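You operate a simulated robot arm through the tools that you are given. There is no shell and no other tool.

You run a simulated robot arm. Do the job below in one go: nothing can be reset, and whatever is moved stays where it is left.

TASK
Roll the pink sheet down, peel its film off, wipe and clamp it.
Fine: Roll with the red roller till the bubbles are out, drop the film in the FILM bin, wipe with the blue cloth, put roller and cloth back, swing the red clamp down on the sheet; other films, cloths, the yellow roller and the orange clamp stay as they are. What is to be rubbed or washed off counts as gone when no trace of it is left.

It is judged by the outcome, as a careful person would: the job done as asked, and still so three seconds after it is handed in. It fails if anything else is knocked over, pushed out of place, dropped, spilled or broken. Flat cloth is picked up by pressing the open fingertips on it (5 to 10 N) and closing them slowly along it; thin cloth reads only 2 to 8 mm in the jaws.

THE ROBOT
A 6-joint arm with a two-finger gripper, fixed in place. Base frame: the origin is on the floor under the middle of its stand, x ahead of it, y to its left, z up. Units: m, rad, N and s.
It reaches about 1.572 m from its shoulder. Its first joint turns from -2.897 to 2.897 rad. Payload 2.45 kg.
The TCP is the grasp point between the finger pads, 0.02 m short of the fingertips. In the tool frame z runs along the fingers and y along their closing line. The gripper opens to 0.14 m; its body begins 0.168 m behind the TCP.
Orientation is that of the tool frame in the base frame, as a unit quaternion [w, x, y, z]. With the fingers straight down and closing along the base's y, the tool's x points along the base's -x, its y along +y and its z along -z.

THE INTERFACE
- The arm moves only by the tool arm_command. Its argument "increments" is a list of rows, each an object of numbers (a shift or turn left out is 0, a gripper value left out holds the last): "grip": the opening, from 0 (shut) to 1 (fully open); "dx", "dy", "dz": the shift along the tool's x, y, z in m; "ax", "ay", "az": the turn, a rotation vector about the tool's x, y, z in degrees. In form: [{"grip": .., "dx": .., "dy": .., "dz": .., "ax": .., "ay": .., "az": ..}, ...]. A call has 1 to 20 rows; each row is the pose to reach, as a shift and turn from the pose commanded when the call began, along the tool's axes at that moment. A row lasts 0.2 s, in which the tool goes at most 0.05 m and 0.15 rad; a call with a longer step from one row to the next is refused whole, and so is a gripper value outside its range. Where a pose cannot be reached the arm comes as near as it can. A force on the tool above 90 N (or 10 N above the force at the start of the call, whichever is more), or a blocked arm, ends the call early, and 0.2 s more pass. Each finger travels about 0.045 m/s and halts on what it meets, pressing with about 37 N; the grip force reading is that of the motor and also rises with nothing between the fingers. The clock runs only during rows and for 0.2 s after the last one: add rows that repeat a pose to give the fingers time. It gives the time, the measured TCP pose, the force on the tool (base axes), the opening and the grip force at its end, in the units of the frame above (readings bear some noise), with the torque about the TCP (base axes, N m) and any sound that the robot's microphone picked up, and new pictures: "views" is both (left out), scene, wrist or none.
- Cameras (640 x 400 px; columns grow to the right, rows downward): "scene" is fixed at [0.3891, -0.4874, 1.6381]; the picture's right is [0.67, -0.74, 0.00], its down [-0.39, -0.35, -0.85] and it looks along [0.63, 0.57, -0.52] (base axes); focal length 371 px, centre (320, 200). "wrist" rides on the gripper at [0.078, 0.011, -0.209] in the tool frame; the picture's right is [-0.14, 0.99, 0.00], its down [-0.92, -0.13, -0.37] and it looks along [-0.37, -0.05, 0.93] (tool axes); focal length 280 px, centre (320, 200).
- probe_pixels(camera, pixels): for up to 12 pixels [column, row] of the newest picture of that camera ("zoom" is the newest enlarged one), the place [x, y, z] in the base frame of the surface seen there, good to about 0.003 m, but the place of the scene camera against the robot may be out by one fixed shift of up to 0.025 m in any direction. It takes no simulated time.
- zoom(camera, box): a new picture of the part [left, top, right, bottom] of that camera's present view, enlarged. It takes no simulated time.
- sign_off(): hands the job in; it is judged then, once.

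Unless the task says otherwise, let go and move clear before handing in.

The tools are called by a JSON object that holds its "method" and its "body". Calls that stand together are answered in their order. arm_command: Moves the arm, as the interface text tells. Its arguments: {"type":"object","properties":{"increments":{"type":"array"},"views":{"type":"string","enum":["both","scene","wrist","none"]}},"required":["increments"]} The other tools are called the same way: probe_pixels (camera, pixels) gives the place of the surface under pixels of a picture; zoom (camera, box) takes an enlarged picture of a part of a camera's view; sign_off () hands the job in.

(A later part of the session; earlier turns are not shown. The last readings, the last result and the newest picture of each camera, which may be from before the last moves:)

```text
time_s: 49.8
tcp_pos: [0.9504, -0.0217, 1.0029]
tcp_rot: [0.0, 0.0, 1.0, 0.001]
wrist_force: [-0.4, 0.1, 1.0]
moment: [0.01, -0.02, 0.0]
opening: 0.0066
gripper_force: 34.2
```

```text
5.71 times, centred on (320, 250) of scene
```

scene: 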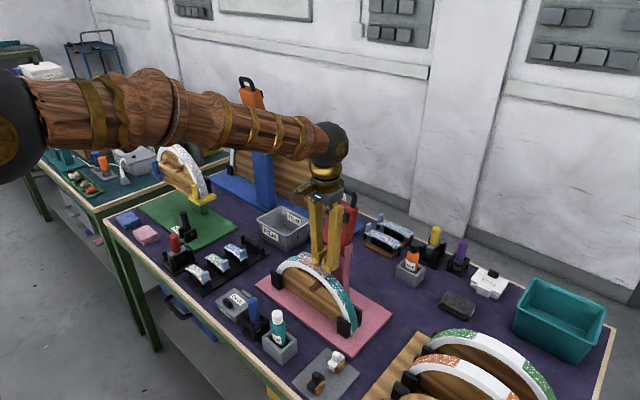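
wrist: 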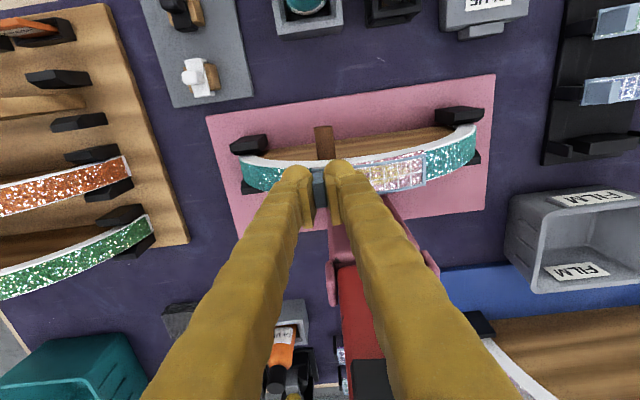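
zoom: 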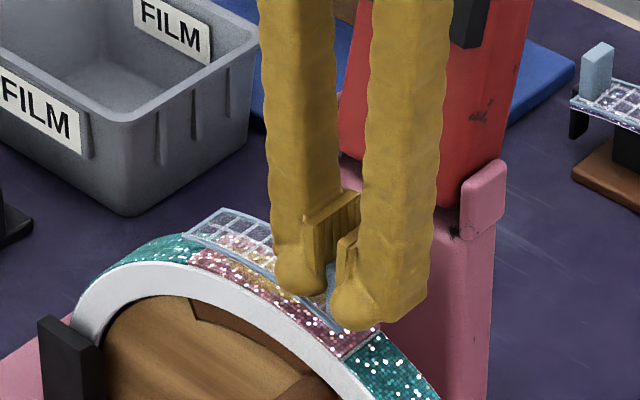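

The film is lifting free as one piece (the grid is now above the pink sheet) with almost no force. I'll keep lifting straight up.

{"method": "arm_command", "body": {"increments": [{"grip": 0, "dz": -0.01}, {"dz": -0.025}, {"dz": -0.05}, {"dz": -0.08}, {"dz": -0.12}, {"dz": -0.15}]}}

{"method": "zoom", "body": {"camera": "scene", "box": [280, 180, 360, 290]}}

{"method": "zoom", "body": {"camera": "wrist", "box": [240, 130, 440, 260]}}

```text
time_s: 51.2
tcp_pos: [0.9504, -0.0232, 1.1517]
tcp_rot: [-0.001, 0.0, 1.0, 0.001]
wrist_force: [0.0, 0.4, -0.6]
moment: [0.02, 0.03, -0.02]
opening: 0.0064
gripper_force: 34.1
```

scene: 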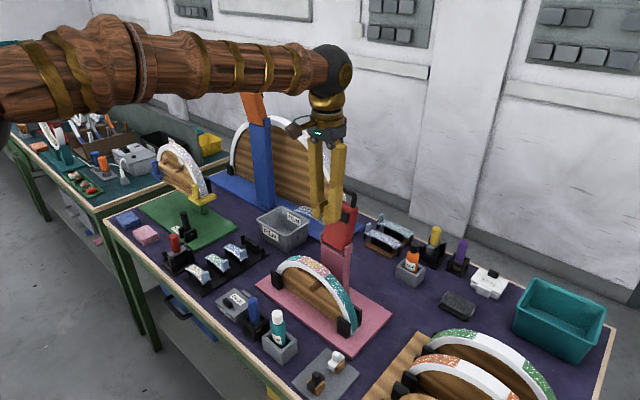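
wrist: 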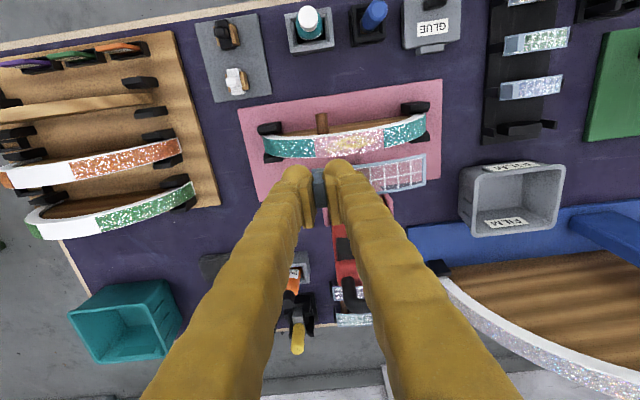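

```text
3.64 times, centred on (320, 235) of scene
```

zoom: 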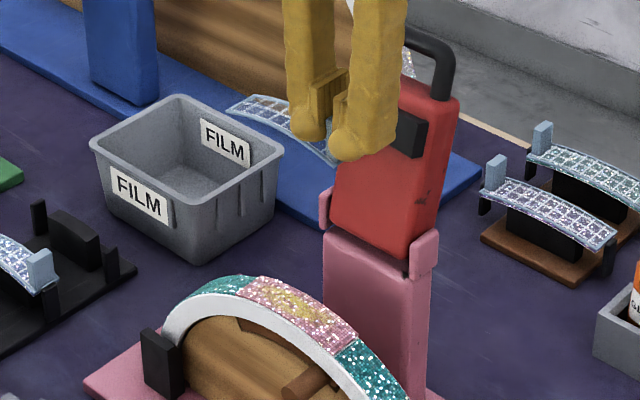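

```text
3.08 times, centred on (340, 195) of wrist
```

zoom: 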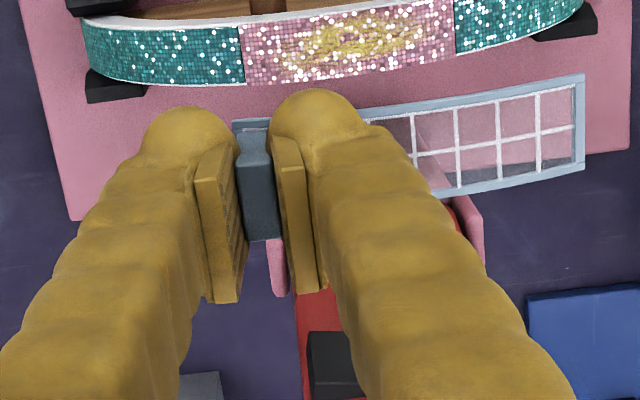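

The film is free and held by its tab, extending ~0.1 m toward +y. The pink sheet carries a yellow glue smear to wipe. Now I'll probe the FILM bin's rim.

{"method": "probe_pixels", "body": {"camera": "wrist", "pixels": [[463, 173], [561, 167], [553, 232], [473, 233], [512, 205], [510, 165], [512, 232], [466, 200], [557, 200], [505, 213], [340, 170], [420, 170]]}}

{"method": "zoom", "body": {"camera": "wrist", "box": [440, 140, 580, 260]}}

```text
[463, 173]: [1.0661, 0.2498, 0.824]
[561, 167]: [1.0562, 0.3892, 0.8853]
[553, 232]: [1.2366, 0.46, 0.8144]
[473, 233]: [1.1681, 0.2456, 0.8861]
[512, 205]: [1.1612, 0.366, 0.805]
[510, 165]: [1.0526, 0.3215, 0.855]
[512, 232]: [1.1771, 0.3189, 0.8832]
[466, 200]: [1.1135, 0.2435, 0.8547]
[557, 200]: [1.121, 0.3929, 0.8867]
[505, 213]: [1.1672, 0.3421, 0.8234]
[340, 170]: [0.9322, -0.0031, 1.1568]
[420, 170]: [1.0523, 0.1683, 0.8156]
```

```text
3.33 times, centred on (510, 200) of wrist
```

zoom: 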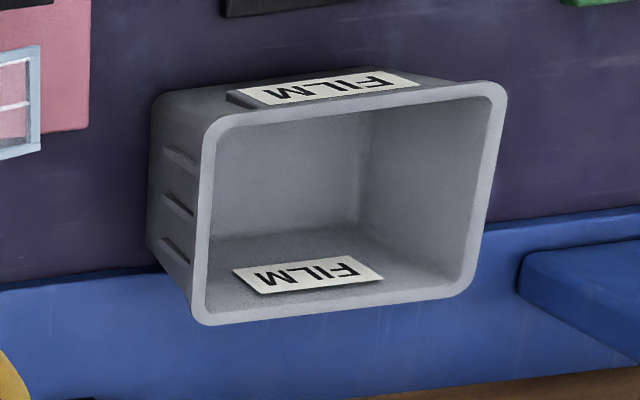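

The bin rim is at z≈0.886, spanning about x 1.055–1.18 and y 0.245–0.393. I'll carry the film along +y first, in front of the clamp, then check before moving over the bin.

{"method": "arm_command", "body": {"increments": [{"grip": 0, "dy": 0.03}, {"dy": 0.07}, {"dy": 0.11}, {"dy": 0.15}, {"dy": 0.19}, {"dy": 0.23}, {"dy": 0.27}, {"dy": 0.3}, {"dy": 0.3}]}}

{"method": "zoom", "body": {"camera": "wrist", "box": [260, 140, 460, 280]}}

```text
time_s: 53.2
tcp_pos: [0.9492, 0.2785, 1.1525]
tcp_rot: [0.0, 0.001, 1.0, 0.001]
wrist_force: [-0.5, 0.8, -0.3]
moment: [0.0, 0.02, -0.03]
opening: 0.0065
gripper_force: 34.5
```

scene: 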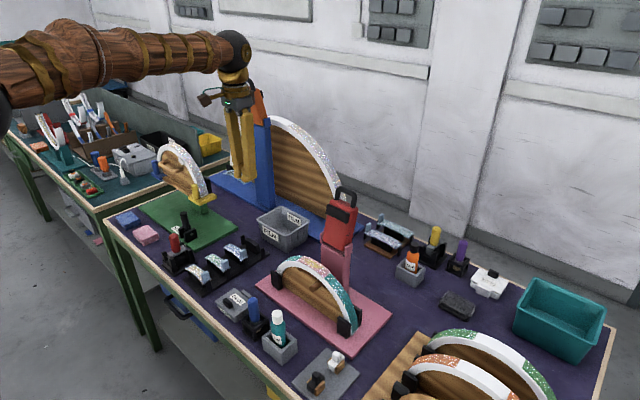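
wrist: 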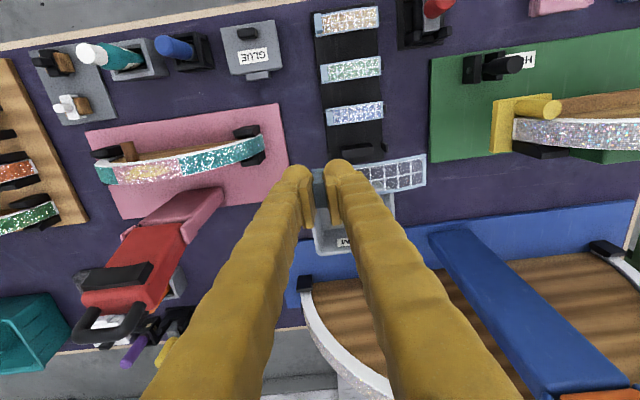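

```text
2.86 times, centred on (360, 210) of wrist
```

zoom: 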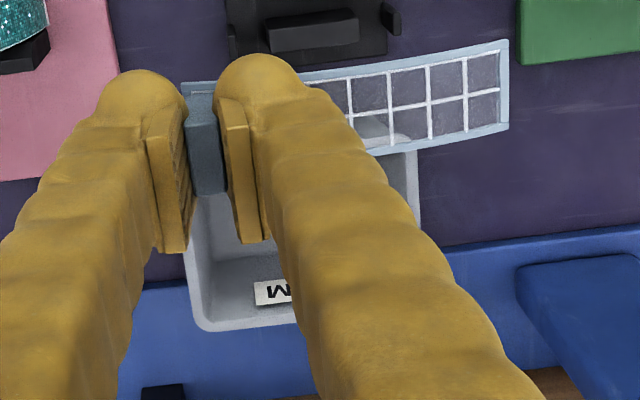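

The bin lies ahead at wrist (345,240). I'll check the big arch and blue post for clearance before moving over it.

{"method": "probe_pixels", "body": {"camera": "wrist", "pixels": [[305, 285], [320, 320], [345, 355], [370, 385], [470, 250], [520, 310], [560, 360], [450, 235], [335, 230], [322, 250], [378, 245], [350, 250]]}}

```text
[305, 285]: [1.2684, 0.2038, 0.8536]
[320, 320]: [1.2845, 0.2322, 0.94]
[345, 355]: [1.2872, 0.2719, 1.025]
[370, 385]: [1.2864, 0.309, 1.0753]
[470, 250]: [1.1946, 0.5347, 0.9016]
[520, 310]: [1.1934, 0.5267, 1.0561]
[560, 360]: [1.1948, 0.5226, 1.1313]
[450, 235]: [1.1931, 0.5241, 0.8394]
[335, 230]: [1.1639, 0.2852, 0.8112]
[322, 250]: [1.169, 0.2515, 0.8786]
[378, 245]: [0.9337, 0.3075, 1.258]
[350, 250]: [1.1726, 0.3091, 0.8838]
```

The big arch stays beyond x≈1.27 and the blue post is at y>0.5, so it's clear. I'll move over the bin and lower to just above its rim.

{"method": "arm_command", "body": {"increments": [{"grip": 0, "dx": -0.04}, {"dx": -0.08}, {"dx": -0.125}, {"dx": -0.168}, {"dx": -0.168, "dz": 0.04}, {"dx": -0.168, "dz": 0.085}, {"dx": -0.168, "dz": 0.13}, {"dx": -0.168, "dz": 0.165}, {"dx": -0.168, "dz": 0.19}, {"dx": -0.168, "dz": 0.2}, {"dx": -0.168, "dz": 0.2}]}}

{"method": "zoom", "body": {"camera": "scene", "box": [230, 170, 340, 270]}}

{"method": "zoom", "body": {"camera": "wrist", "box": [260, 110, 460, 240]}}

```text
time_s: 55.6
tcp_pos: [1.1179, 0.278, 0.9545]
tcp_rot: [0.0, 0.0, 1.0, 0.001]
wrist_force: [0.4, -0.3, -0.3]
moment: [0.02, -0.02, 0.0]
opening: 0.0065
gripper_force: 34.6
```

scene: 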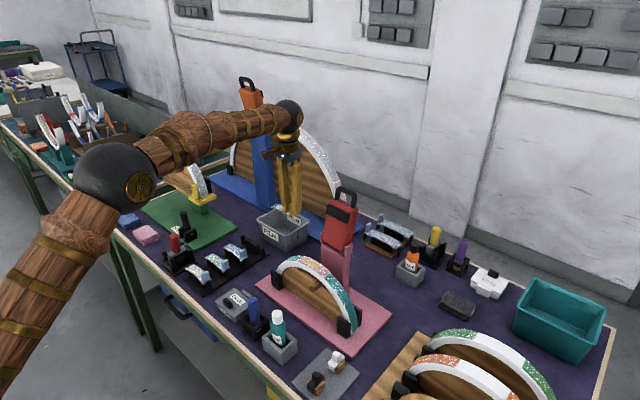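
wrist: 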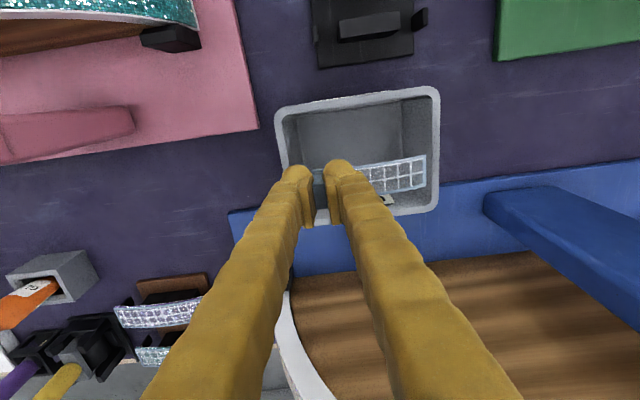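

```text
4.00 times, centred on (285, 220) of scene
```

zoom: 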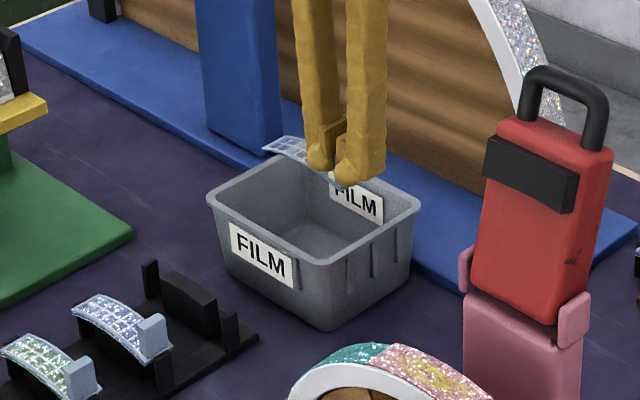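

```text
3.08 times, centred on (360, 175) of wrist
```

zoom: 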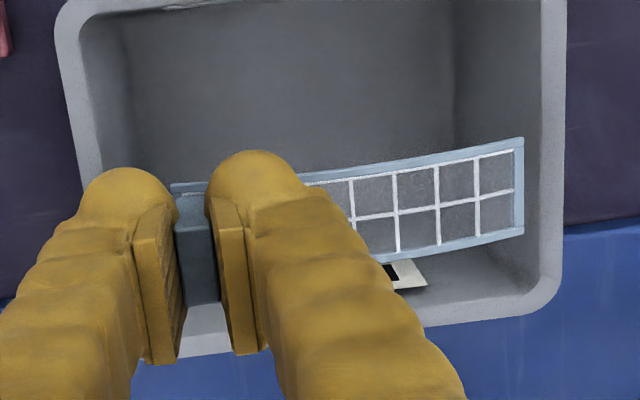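

The film is over the bin opening. I'll verify alignment with the rim by probing both.

{"method": "probe_pixels", "body": {"camera": "wrist", "pixels": [[360, 99], [320, 105], [400, 213], [436, 120], [434, 180], [279, 130], [286, 165], [425, 157], [426, 188], [424, 172], [315, 172], [390, 163]]}}

```text
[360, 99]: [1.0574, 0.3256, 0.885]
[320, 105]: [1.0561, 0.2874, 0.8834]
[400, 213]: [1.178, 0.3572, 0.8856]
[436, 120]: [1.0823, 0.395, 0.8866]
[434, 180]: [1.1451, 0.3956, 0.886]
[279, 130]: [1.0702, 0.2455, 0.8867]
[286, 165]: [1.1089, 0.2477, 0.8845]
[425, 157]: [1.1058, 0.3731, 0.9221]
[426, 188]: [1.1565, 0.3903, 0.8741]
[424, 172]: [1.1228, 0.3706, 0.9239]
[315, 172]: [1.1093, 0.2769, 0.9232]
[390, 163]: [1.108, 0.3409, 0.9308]
```

The film (y 0.27–0.374) is inside the rim span (y 0.25–0.39, x 1.06–1.175). I'll lower until the fingertips are just above the rim, then open.

{"method": "arm_command", "body": {"increments": [{"grip": 0, "dz": 0.015}, {"dz": 0.03}, {"dz": 0.039}, {"dz": 0.039}, {"dz": 0.039, "grip": 0.08}, {"dz": 0.039, "grip": 0.14}, {"dz": 0.039, "grip": 0.2}, {"dz": 0.039, "grip": 0.25}, {"dz": 0.039, "grip": 0.25}]}}

{"method": "zoom", "body": {"camera": "scene", "box": [230, 170, 340, 270]}}

{"method": "zoom", "body": {"camera": "wrist", "box": [240, 80, 440, 220]}}

```text
time_s: 57.6
tcp_pos: [1.118, 0.2774, 0.9143]
tcp_rot: [0.0, 0.0, 1.0, -0.001]
wrist_force: [0.3, -0.2, -0.5]
moment: [0.01, 0.01, 0.0]
opening: 0.0349
gripper_force: 0.1
```

scene: 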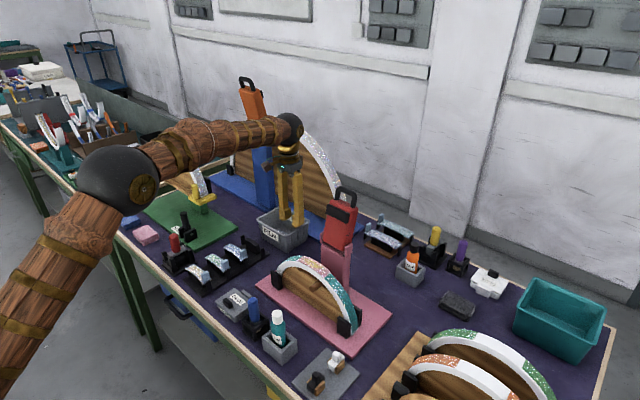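
wrist: 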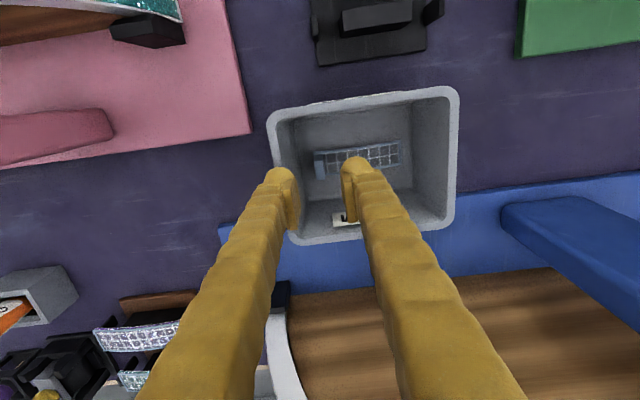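

```text
4.00 times, centred on (285, 220) of scene
```

zoom: 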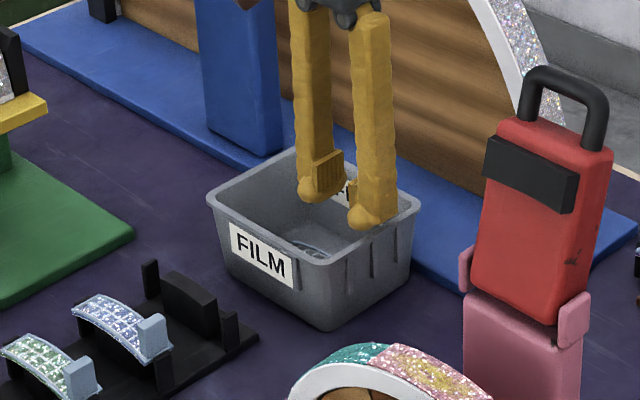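

```text
2.86 times, centred on (340, 150) of wrist
```

zoom: 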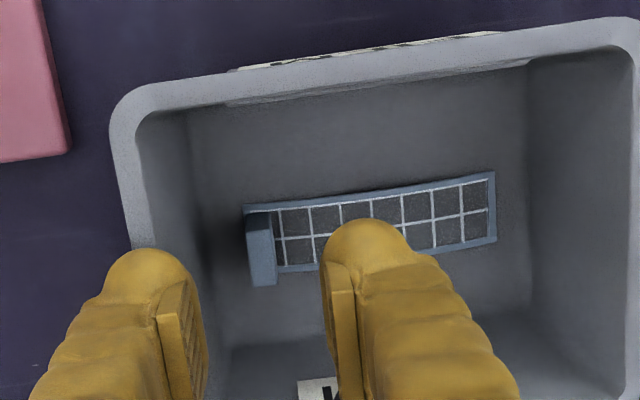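

The film lies flat in the FILM bin (wrist (360,158)). I'll rise, retreat toward -x, then go over to the blue cloth.

{"method": "arm_command", "body": {"increments": [{"dz": -0.04}, {"dz": -0.085}, {"dz": -0.13}, {"dz": -0.175}, {"dz": -0.22}, {"dz": -0.255}, {"dx": 0.045, "dz": -0.255}, {"dx": 0.09, "dz": -0.255}, {"dx": 0.135, "dz": -0.255}, {"dx": 0.18, "dz": -0.255}, {"dx": 0.225, "dz": -0.255}, {"dx": 0.27, "dz": -0.255}, {"dx": 0.315, "dz": -0.255}, {"dx": 0.36, "dz": -0.255}, {"dx": 0.4, "dz": -0.255}], "views": "none"}}

{"method": "arm_command", "body": {"increments": [{"dy": 0.04}, {"dy": 0.085}, {"dy": 0.13}, {"dy": 0.175}, {"dy": 0.22}, {"dy": 0.265}, {"dy": 0.31}, {"dy": 0.355}, {"dy": 0.4}, {"dy": 0.445}, {"dy": 0.49}, {"dy": 0.53}, {"dy": 0.56}, {"dy": 0.56}]}}

```text
time_s: 60.8
tcp_pos: [0.7196, 0.2787, 1.1709]
tcp_rot: [0.0, 0.0, 1.0, 0.0]
wrist_force: [-0.1, 1.3, -0.2]
moment: [0.03, 0.02, 0.01]
opening: 0.0352
gripper_force: 0.2
out of reach, approached as far as the arm can: row 6
```

```text
time_s: 63.8
tcp_pos: [0.7185, 0.8398, 1.1705]
tcp_rot: [0.0, 0.0, 1.0, 0.0]
wrist_force: [-0.5, 0.3, 0.7]
moment: [0.01, 0.0, 0.0]
opening: 0.0349
gripper_force: 0.1
```

scene: 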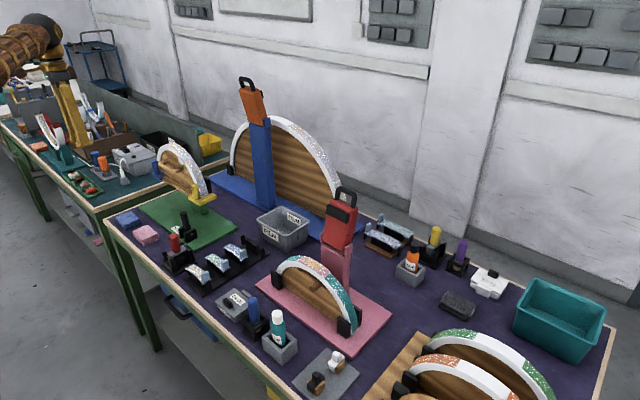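
wrist: 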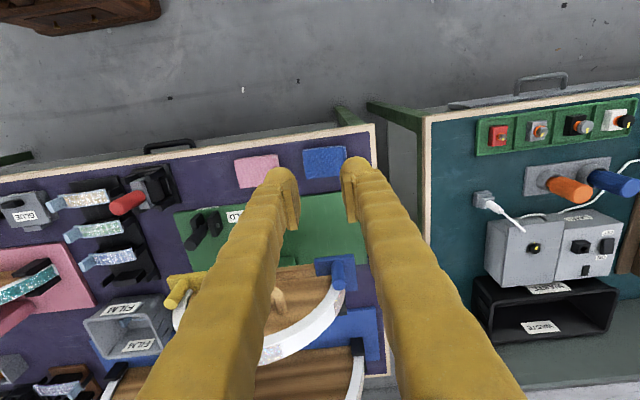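

The blue cloth is at wrist (325,160), between the fingers. I'll zoom in and probe its corners.

{"method": "zoom", "body": {"camera": "wrist", "box": [280, 130, 370, 200]}}

{"method": "probe_pixels", "body": {"camera": "wrist", "pixels": [[306, 152], [336, 149], [340, 173], [308, 177], [323, 162], [323, 154], [325, 172], [310, 164], [337, 160], [323, 181], [258, 170], [343, 180]]}}

{"method": "zoom", "body": {"camera": "scene", "box": [100, 195, 170, 260]}}

```text
5.71 times, centred on (325, 165) of wrist
```

zoom: 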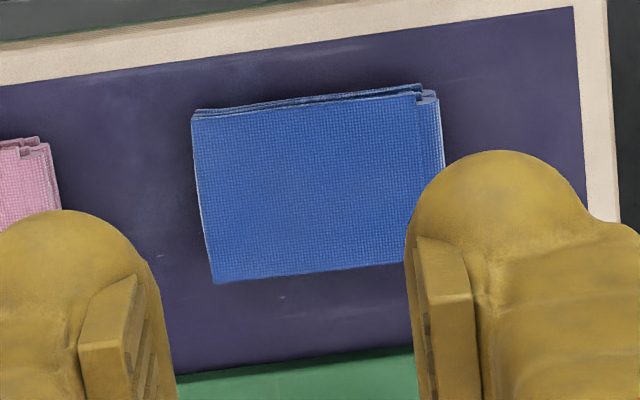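

```text
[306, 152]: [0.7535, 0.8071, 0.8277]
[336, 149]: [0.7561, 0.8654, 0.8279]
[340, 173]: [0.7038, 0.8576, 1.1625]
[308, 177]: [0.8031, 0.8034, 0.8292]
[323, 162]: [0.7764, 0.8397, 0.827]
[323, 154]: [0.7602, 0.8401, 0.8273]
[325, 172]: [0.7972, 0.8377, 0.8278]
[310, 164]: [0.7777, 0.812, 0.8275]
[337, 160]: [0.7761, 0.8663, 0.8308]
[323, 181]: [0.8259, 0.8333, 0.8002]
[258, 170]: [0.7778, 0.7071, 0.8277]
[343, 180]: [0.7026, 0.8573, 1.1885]
```

```text
6.15 times, centred on (135, 228) of scene
```

zoom: 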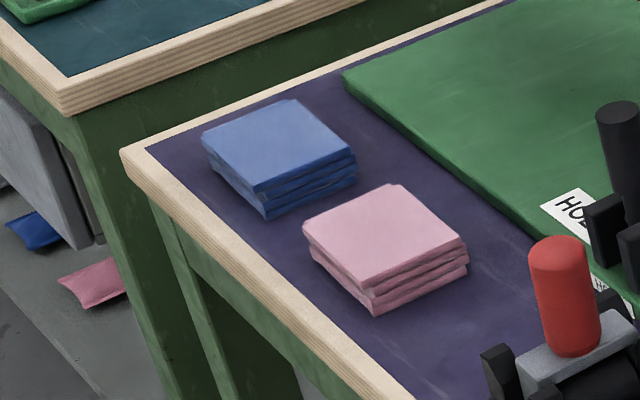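

The cloth is a folded pad at x 0.752–0.804, y 0.805–0.873, top z 0.828. I'll check the pink pad's nearest edge, then hover over the blue one.

{"method": "probe_pixels", "body": {"camera": "wrist", "pixels": [[277, 158], [279, 165], [280, 175], [236, 165], [238, 180], [270, 160], [279, 155], [345, 140], [372, 150], [335, 155], [338, 152], [335, 172]]}}

{"method": "arm_command", "body": {"increments": [{"grip": 0.62, "dx": -0.03, "dz": 0.0}, {"dx": -0.0595, "dz": 0.04}, {"dx": -0.0595, "dz": 0.085}, {"dx": -0.0595, "dz": 0.13}, {"dx": -0.0595, "dz": 0.175}, {"dx": -0.0595, "dz": 0.21}, {"dx": -0.0595, "dz": 0.24}, {"dx": -0.0595, "dz": 0.24}]}}

{"method": "zoom", "body": {"camera": "wrist", "box": [230, 100, 410, 220]}}

```text
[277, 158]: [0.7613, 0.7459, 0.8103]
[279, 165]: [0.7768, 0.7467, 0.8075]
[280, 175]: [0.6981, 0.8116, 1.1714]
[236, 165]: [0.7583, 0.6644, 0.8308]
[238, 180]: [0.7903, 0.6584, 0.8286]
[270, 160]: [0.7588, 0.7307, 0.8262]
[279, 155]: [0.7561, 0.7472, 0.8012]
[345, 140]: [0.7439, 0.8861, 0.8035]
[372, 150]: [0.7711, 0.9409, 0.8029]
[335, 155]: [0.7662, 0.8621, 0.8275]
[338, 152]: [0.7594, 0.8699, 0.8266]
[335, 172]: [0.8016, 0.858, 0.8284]
```

```text
time_s: 65.6
tcp_pos: [0.7774, 0.838, 0.9287]
tcp_rot: [0.0, 0.0, 1.0, 0.0]
wrist_force: [-0.1, 0.2, 0.4]
moment: [0.0, -0.01, 0.0]
opening: 0.0868
gripper_force: 0.1
```

scene: 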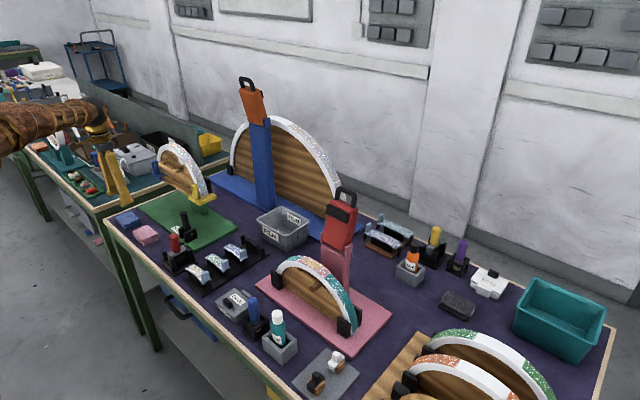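
wrist: 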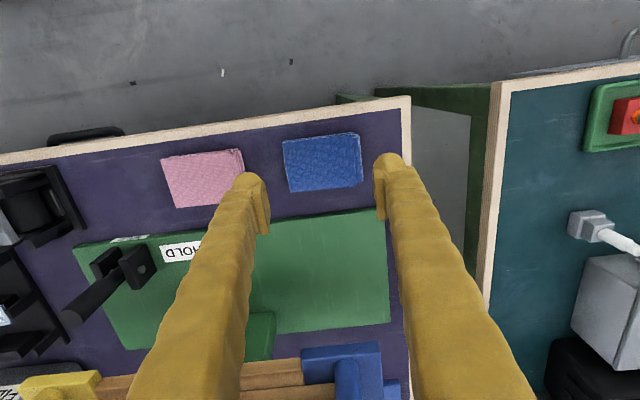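

```text
3.33 times, centred on (320, 160) of wrist
```

zoom: 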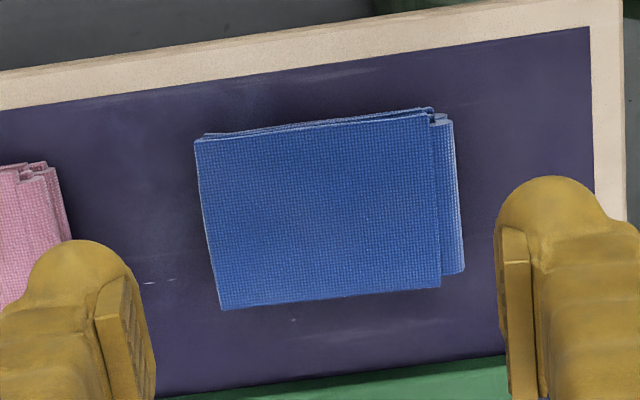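

The cloth lies centred between the open fingers. I'll probe its edges from here for the grasp.

{"method": "probe_pixels", "body": {"camera": "wrist", "pixels": [[284, 143], [355, 137], [360, 160], [291, 190], [355, 184], [288, 166], [352, 160], [356, 150], [320, 138], [322, 188], [320, 163], [400, 120]]}}

{"method": "zoom", "body": {"camera": "scene", "box": [95, 170, 165, 250]}}

```text
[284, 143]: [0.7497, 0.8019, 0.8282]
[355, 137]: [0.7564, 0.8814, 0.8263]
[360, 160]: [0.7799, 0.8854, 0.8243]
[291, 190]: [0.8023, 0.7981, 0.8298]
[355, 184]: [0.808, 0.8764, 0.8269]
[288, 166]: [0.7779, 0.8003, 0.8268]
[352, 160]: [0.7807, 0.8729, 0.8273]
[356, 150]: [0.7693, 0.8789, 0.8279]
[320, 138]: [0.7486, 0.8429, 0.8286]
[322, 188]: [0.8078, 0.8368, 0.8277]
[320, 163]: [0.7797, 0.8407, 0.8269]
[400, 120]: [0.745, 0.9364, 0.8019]
```

```text
5.00 times, centred on (130, 210) of scene
```

zoom: 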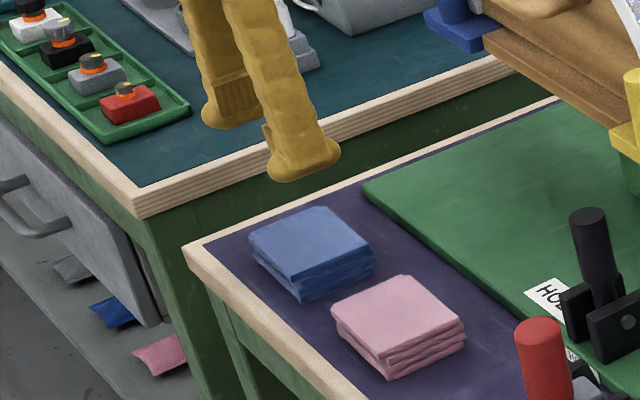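

The cloth spans y 0.80–0.885 and x 0.749–0.808, so I need a wider opening (~0.11 m). I'll open, centre at y≈0.8425, and descend beside it.

{"method": "arm_command", "body": {"increments": [{"grip": 0.79, "dx": -0.001, "dy": 0.0045}, {"grip": 0.79, "dx": -0.001, "dy": 0.0045}, {"dx": -0.001, "dy": 0.0045, "dz": 0.0}, {"dx": -0.001, "dy": 0.0045, "dz": 0.03}, {"dx": -0.001, "dy": 0.0045, "dz": 0.055}, {"dx": -0.001, "dy": 0.0045, "dz": 0.07}, {"dx": -0.001, "dy": 0.0045, "dz": 0.07}]}}

{"method": "zoom", "body": {"camera": "wrist", "box": [200, 90, 440, 240]}}

{"method": "zoom", "body": {"camera": "scene", "box": [95, 170, 165, 250]}}

```text
time_s: 67.2
tcp_pos: [0.779, 0.8431, 0.8606]
tcp_rot: [0.0, 0.0, 1.0, 0.0]
wrist_force: [0.5, 0.3, 0.4]
moment: [-0.02, -0.03, 0.07]
opening: 0.1105
gripper_force: 0.0
```

scene: 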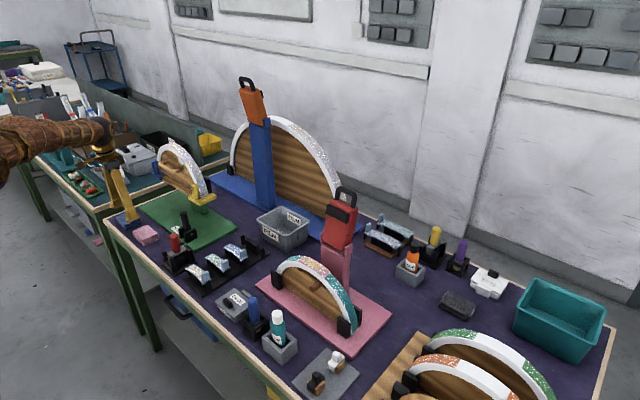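
wrist: 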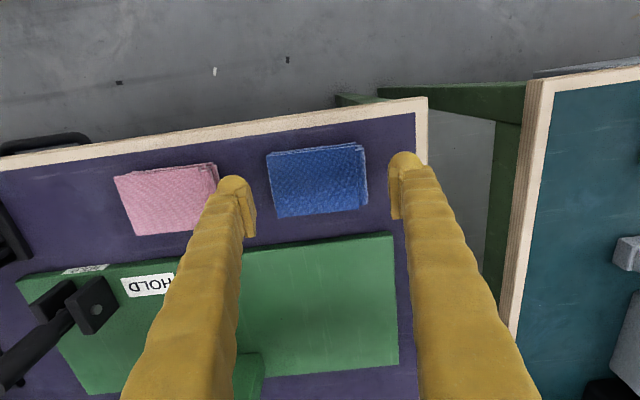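

```text
2.67 times, centred on (320, 165) of wrist
```

zoom: 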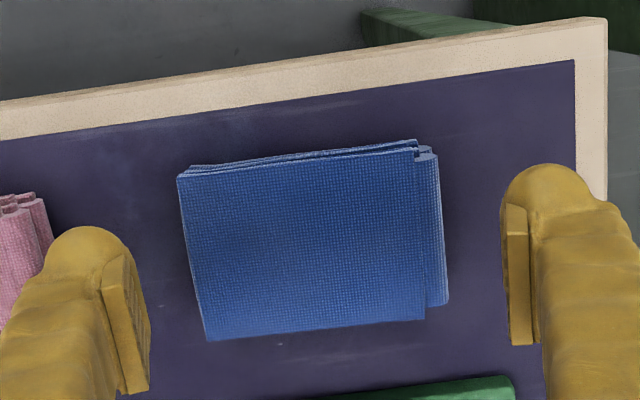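

```text
5.00 times, centred on (130, 210) of scene
```

zoom: 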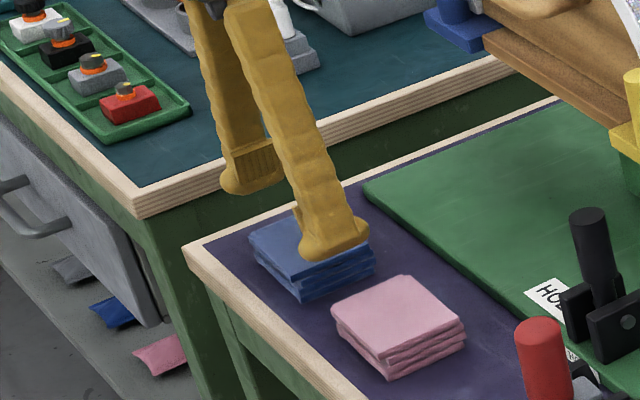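

The left finger's outer side would be within ~6 mm of the pink pad, so I'll narrow to ~0.10 m, then descend and close slowly.

{"method": "arm_command", "body": {"increments": [{"grip": 0.72}, {"grip": 0.72}, {"dz": 0.01}, {"dz": 0.02}, {"dz": 0.0285}, {"dz": 0.0285}]}}

{"method": "zoom", "body": {"camera": "wrist", "box": [200, 90, 440, 240]}}

{"method": "zoom", "body": {"camera": "scene", "box": [95, 170, 165, 250]}}

```text
time_s: 68.6
tcp_pos: [0.7798, 0.8422, 0.8316]
tcp_rot: [0.001, 0.0, 1.0, 0.0]
wrist_force: [0.0, -0.4, -0.9]
moment: [0.0, 0.02, 0.0]
opening: 0.1008
gripper_force: 0.1
```

scene: 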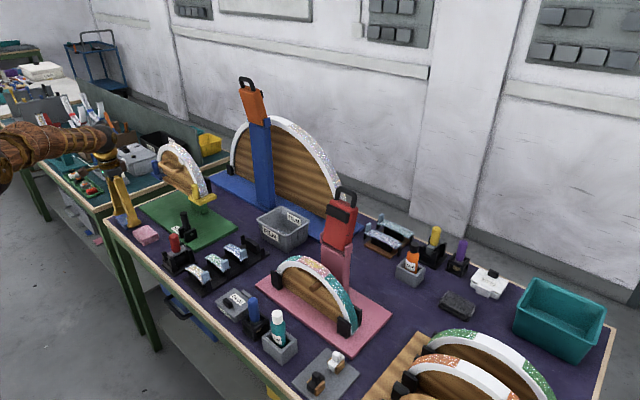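
wrist: 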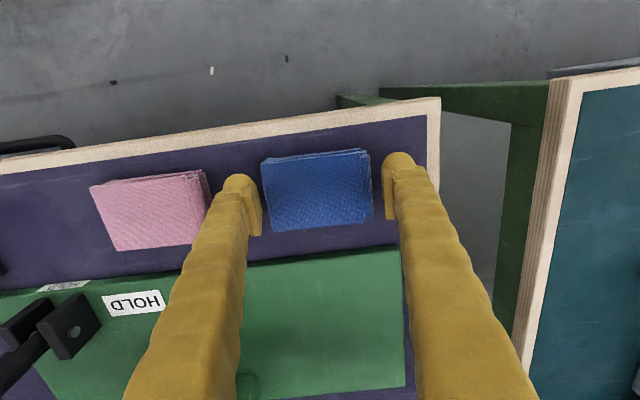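

```text
2.67 times, centred on (320, 165) of wrist
```

zoom: 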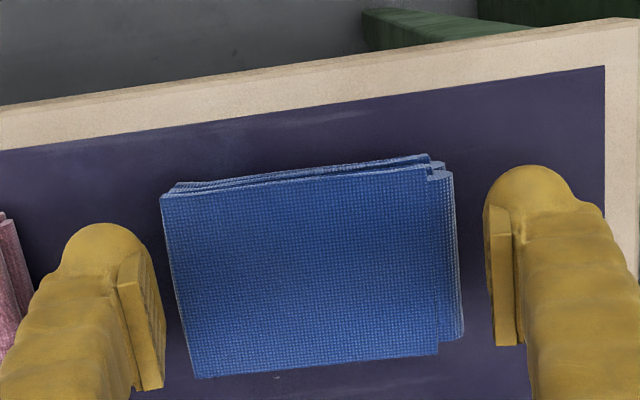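

```text
5.00 times, centred on (130, 210) of scene
```

zoom: 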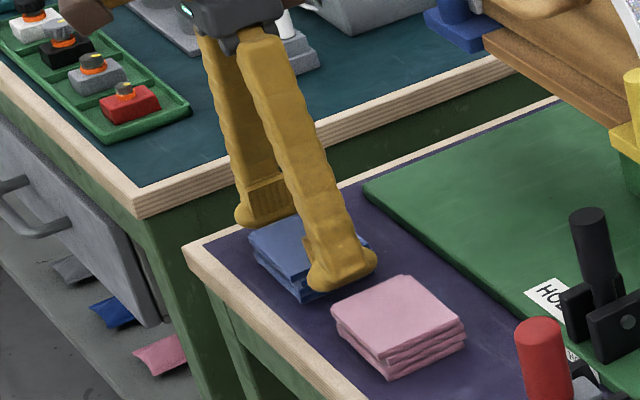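

The fingers straddle the pad cleanly. Now I'll close slowly until it is held.

{"method": "arm_command", "body": {"increments": [{"grip": 0.68}, {"grip": 0.65}, {"grip": 0.62}, {"grip": 0.59}, {"grip": 0.56}, {"grip": 0.53}, {"grip": 0.5}, {"grip": 0.47}]}}

{"method": "zoom", "body": {"camera": "wrist", "box": [200, 90, 440, 240]}}

```text
time_s: 70.4
tcp_pos: [0.7792, 0.8432, 0.8323]
tcp_rot: [-0.001, -0.001, 1.0, 0.0]
wrist_force: [0.8, -0.5, 0.7]
moment: [0.01, 0.01, 0.0]
opening: 0.0834
gripper_force: 37.0
```

scene: 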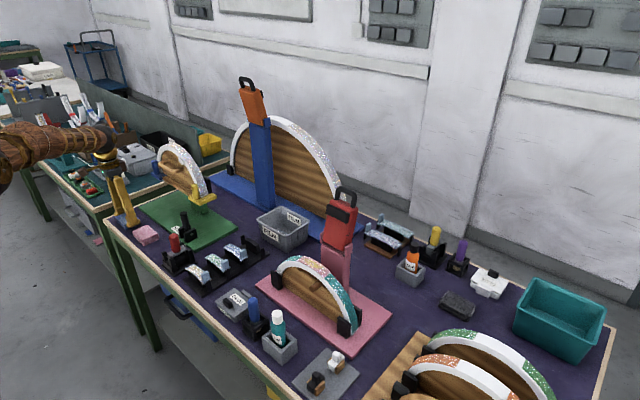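
wrist: 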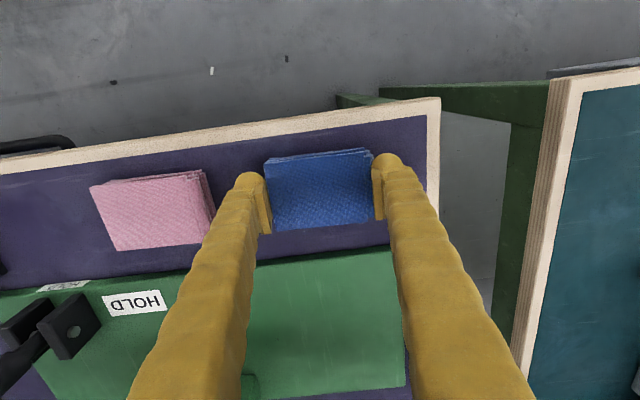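

```text
2.67 times, centred on (320, 165) of wrist
```

zoom: 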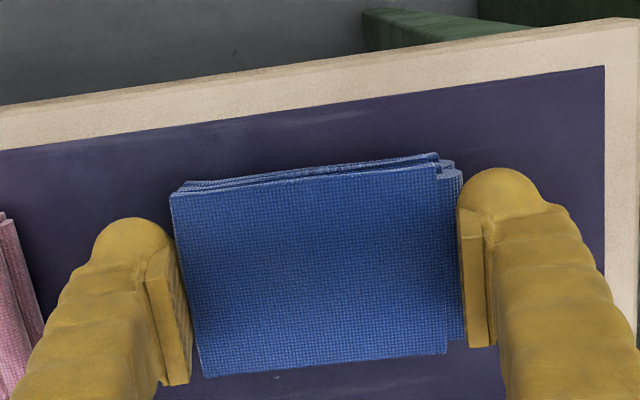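

The pad is gripped firmly (opening 0.0834 m, 37 N) with the TCP at (0.779, 0.843, 0.832), the return pose. I'll lift it straight up.

{"method": "arm_command", "body": {"increments": [{"grip": 0.45, "dz": -0.01}, {"dz": -0.03}, {"dz": -0.07}, {"dz": -0.115}, {"dz": -0.16}, {"dz": -0.205}, {"dz": -0.25}, {"dz": -0.3}]}}

{"method": "zoom", "body": {"camera": "scene", "box": [60, 110, 160, 250]}}

{"method": "zoom", "body": {"camera": "wrist", "box": [200, 90, 440, 240]}}

```text
time_s: 72.2
tcp_pos: [0.7797, 0.8405, 1.1319]
tcp_rot: [0.0, 0.0, 1.0, 0.001]
wrist_force: [-0.9, 0.0, -0.8]
moment: [0.01, 0.0, 0.0]
opening: 0.0834
gripper_force: 36.4
```

scene: 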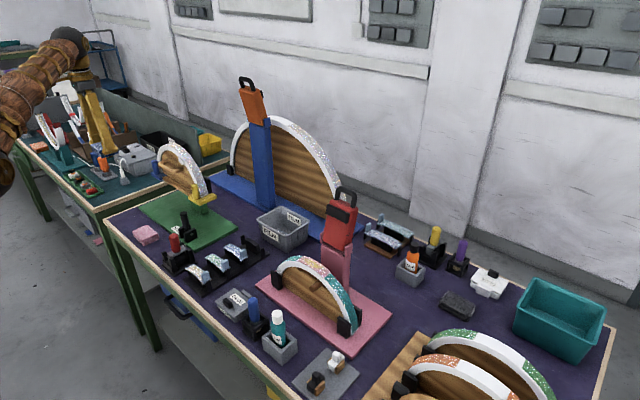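
wrist: 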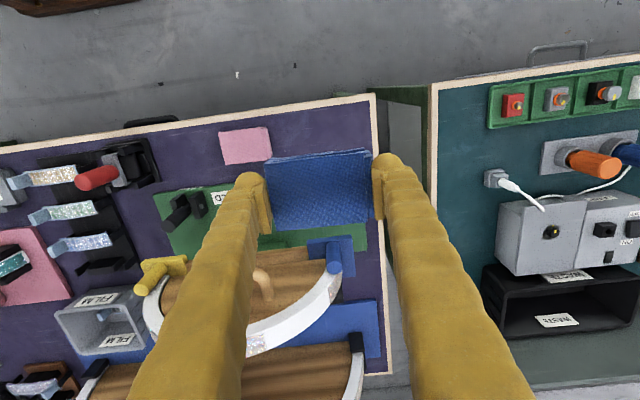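

```text
2.86 times, centred on (110, 180) of scene
```

zoom: 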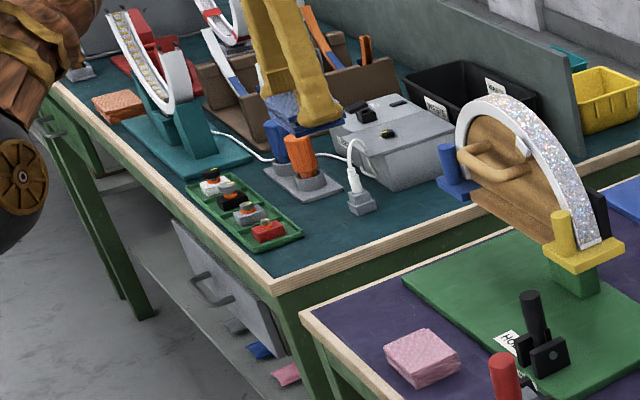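

```text
2.67 times, centred on (320, 165) of wrist
```

zoom: 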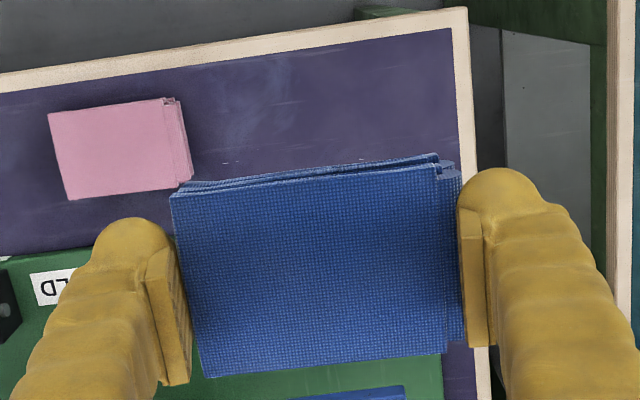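

The whole pad has been lifted. I'll carry it back to the front of the pink arch at a safe height.

{"method": "arm_command", "body": {"increments": [{"grip": 0.45, "dx": 0.01, "dy": -0.03, "dz": -0.01}, {"dx": 0.02, "dy": -0.075, "dz": -0.02}, {"dx": 0.02, "dy": -0.12, "dz": -0.02}, {"dx": 0.02, "dy": -0.165, "dz": -0.02}, {"dx": 0.02, "dy": -0.21, "dz": -0.02}, {"dx": 0.02, "dy": -0.255, "dz": -0.02}, {"dx": 0.02, "dy": -0.3, "dz": -0.02}, {"dx": 0.02, "dy": -0.345, "dz": -0.02}, {"dx": 0.02, "dy": -0.39, "dz": -0.02}, {"dx": 0.02, "dy": -0.435, "dz": -0.02}, {"dx": 0.02, "dy": -0.48, "dz": -0.02}, {"dx": 0.02, "dy": -0.525, "dz": -0.02}, {"dx": 0.02, "dy": -0.57, "dz": -0.02}, {"dx": 0.02, "dy": -0.615, "dz": -0.02}, {"dx": 0.02, "dy": -0.66, "dz": -0.02}, {"dx": 0.02, "dy": -0.705, "dz": -0.02}, {"dx": 0.02, "dy": -0.75, "dz": -0.02}, {"dx": 0.02, "dy": -0.79, "dz": -0.02}, {"dx": 0.02, "dy": -0.815, "dz": -0.02}]}}

{"method": "zoom", "body": {"camera": "scene", "box": [220, 170, 360, 300]}}

{"method": "zoom", "body": {"camera": "scene", "box": [296, 245, 340, 282]}}

```text
time_s: 76.2
tcp_pos: [0.7587, 0.0275, 1.1483]
tcp_rot: [0.001, 0.0, 1.0, 0.001]
wrist_force: [0.7, 0.6, 0.6]
moment: [-0.01, 0.01, 0.03]
opening: 0.0833
gripper_force: 36.9
```

scene: 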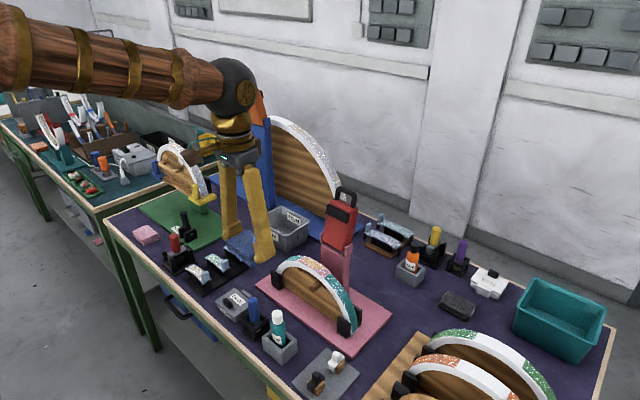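
wrist: 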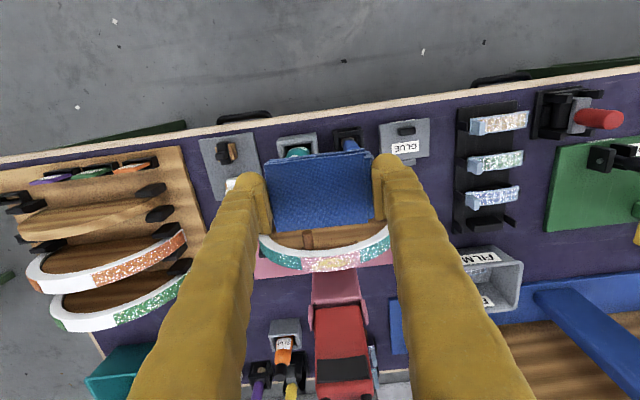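

```text
3.08 times, centred on (290, 235) of scene
```

zoom: 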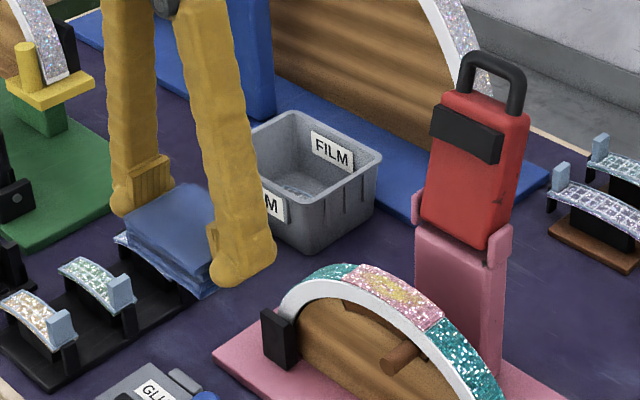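

```text
10.81 times, centred on (318, 264) of scene
```

zoom: 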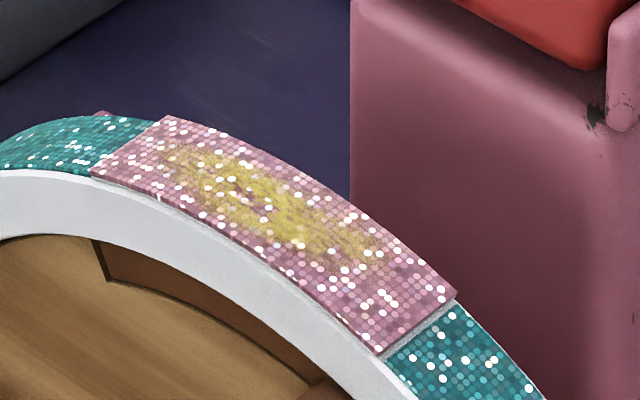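

The yellow glue smear lies in the middle of the pink sheet (zoom (270,205)), with the pad's underside showing below the fingertips. I'll move above the sheet and come down close.

{"method": "arm_command", "body": {"increments": [{"grip": 0.45, "dx": -0.04}, {"dx": -0.085}, {"dx": -0.13}, {"dx": -0.165}, {"dx": -0.191, "dz": 0.02}, {"dx": -0.191, "dy": -0.003, "dz": 0.06}, {"dx": -0.191, "dy": -0.003, "dz": 0.1}, {"dx": -0.191, "dy": -0.003, "dz": 0.13}, {"dx": -0.191, "dy": -0.003, "dz": 0.138}]}}

{"method": "zoom", "body": {"camera": "scene", "box": [260, 200, 360, 300]}}

```text
time_s: 78.2
tcp_pos: [0.9492, 0.0234, 1.0123]
tcp_rot: [0.001, 0.0, 1.0, 0.001]
wrist_force: [0.1, 0.5, -0.5]
moment: [-0.02, 0.0, 0.0]
opening: 0.0832
gripper_force: 36.9
```

scene: 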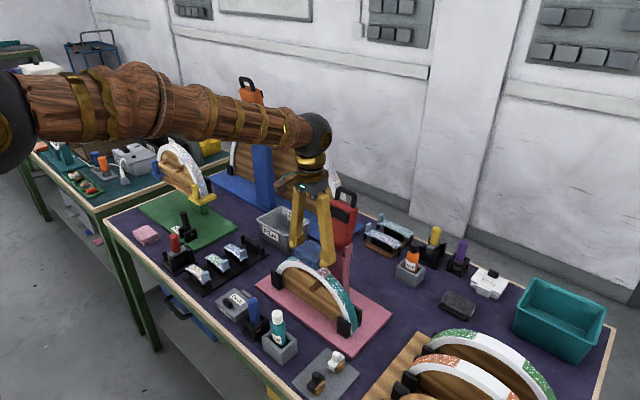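
wrist: 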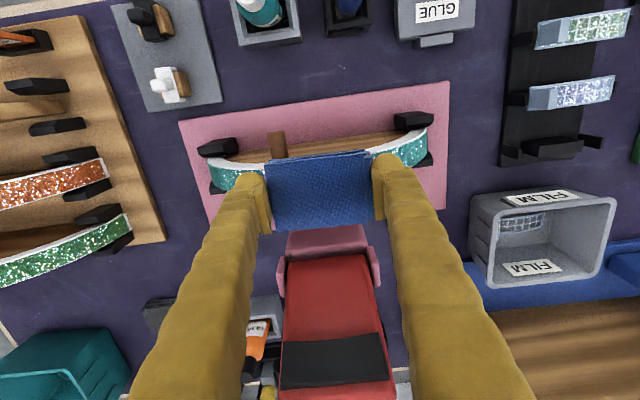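

```text
4.00 times, centred on (310, 250) of scene
```

zoom: 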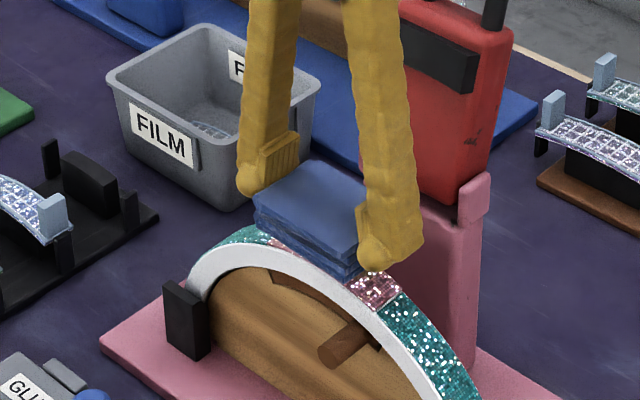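

The pad is about 1.5 cm above the sheet. I'll lower in small steps until I feel light contact.

{"method": "arm_command", "body": {"increments": [{"grip": 0.45, "dz": 0.005}, {"dz": 0.009}, {"dz": 0.012}, {"dz": 0.014}], "views": "none"}}

```text
time_s: 79.2
tcp_pos: [0.9505, 0.0246, 0.9977]
tcp_rot: [0.0, 0.0, 1.0, 0.001]
wrist_force: [0.0, -0.7, -1.3]
moment: [-0.01, 0.02, 0.01]
opening: 0.0833
gripper_force: 37.4
```

{"method": "arm_command", "body": {"increments": [{"grip": 0.45, "dz": 0.001}, {"dz": 0.002}, {"dz": 0.0025}], "views": "none"}}

```text
time_s: 80.0
tcp_pos: [0.9485, 0.0239, 0.9976]
tcp_rot: [0.001, 0.0, 1.0, 0.001]
wrist_force: [-0.4, 1.0, 13.4]
moment: [-0.09, 0.02, -0.01]
opening: 0.0835
gripper_force: 36.7
```

Contact is ~14 N at the apex. I'll wipe along the arc toward +y, tilting with the curve, and check the force.

{"method": "arm_command", "body": {"increments": [{"grip": 0.45, "dy": 0.0068, "dz": 0.0002, "ax": 2}, {"dy": 0.0136, "dz": 0.0005, "ax": 4}, {"dy": 0.0204, "dz": 0.0011, "ax": 6}, {"dy": 0.0272, "dz": 0.0019, "ax": 8}, {"dy": 0.0339, "dz": 0.003, "ax": 10}], "views": "scene"}}

{"method": "zoom", "body": {"camera": "scene", "box": [270, 215, 350, 290]}}

```text
time_s: 81.2
tcp_pos: [0.9508, 0.0587, 0.9931]
tcp_rot: [0.0, 0.001, 0.996, -0.087]
wrist_force: [0.1, 1.2, 10.2]
moment: [-0.16, -0.04, 0.01]
opening: 0.0835
gripper_force: 37.2
```

scene: 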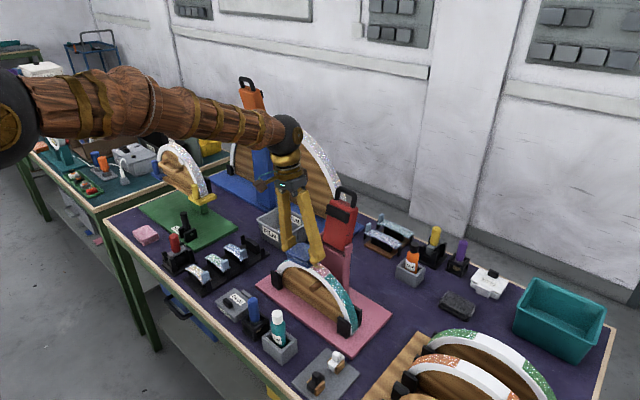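

```text
5.33 times, centred on (310, 252) of scene
```

zoom: 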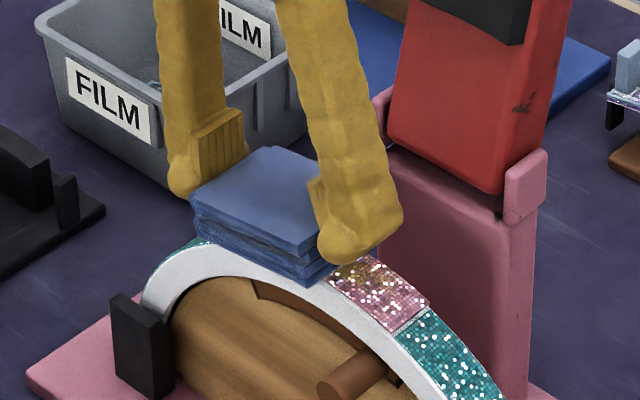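

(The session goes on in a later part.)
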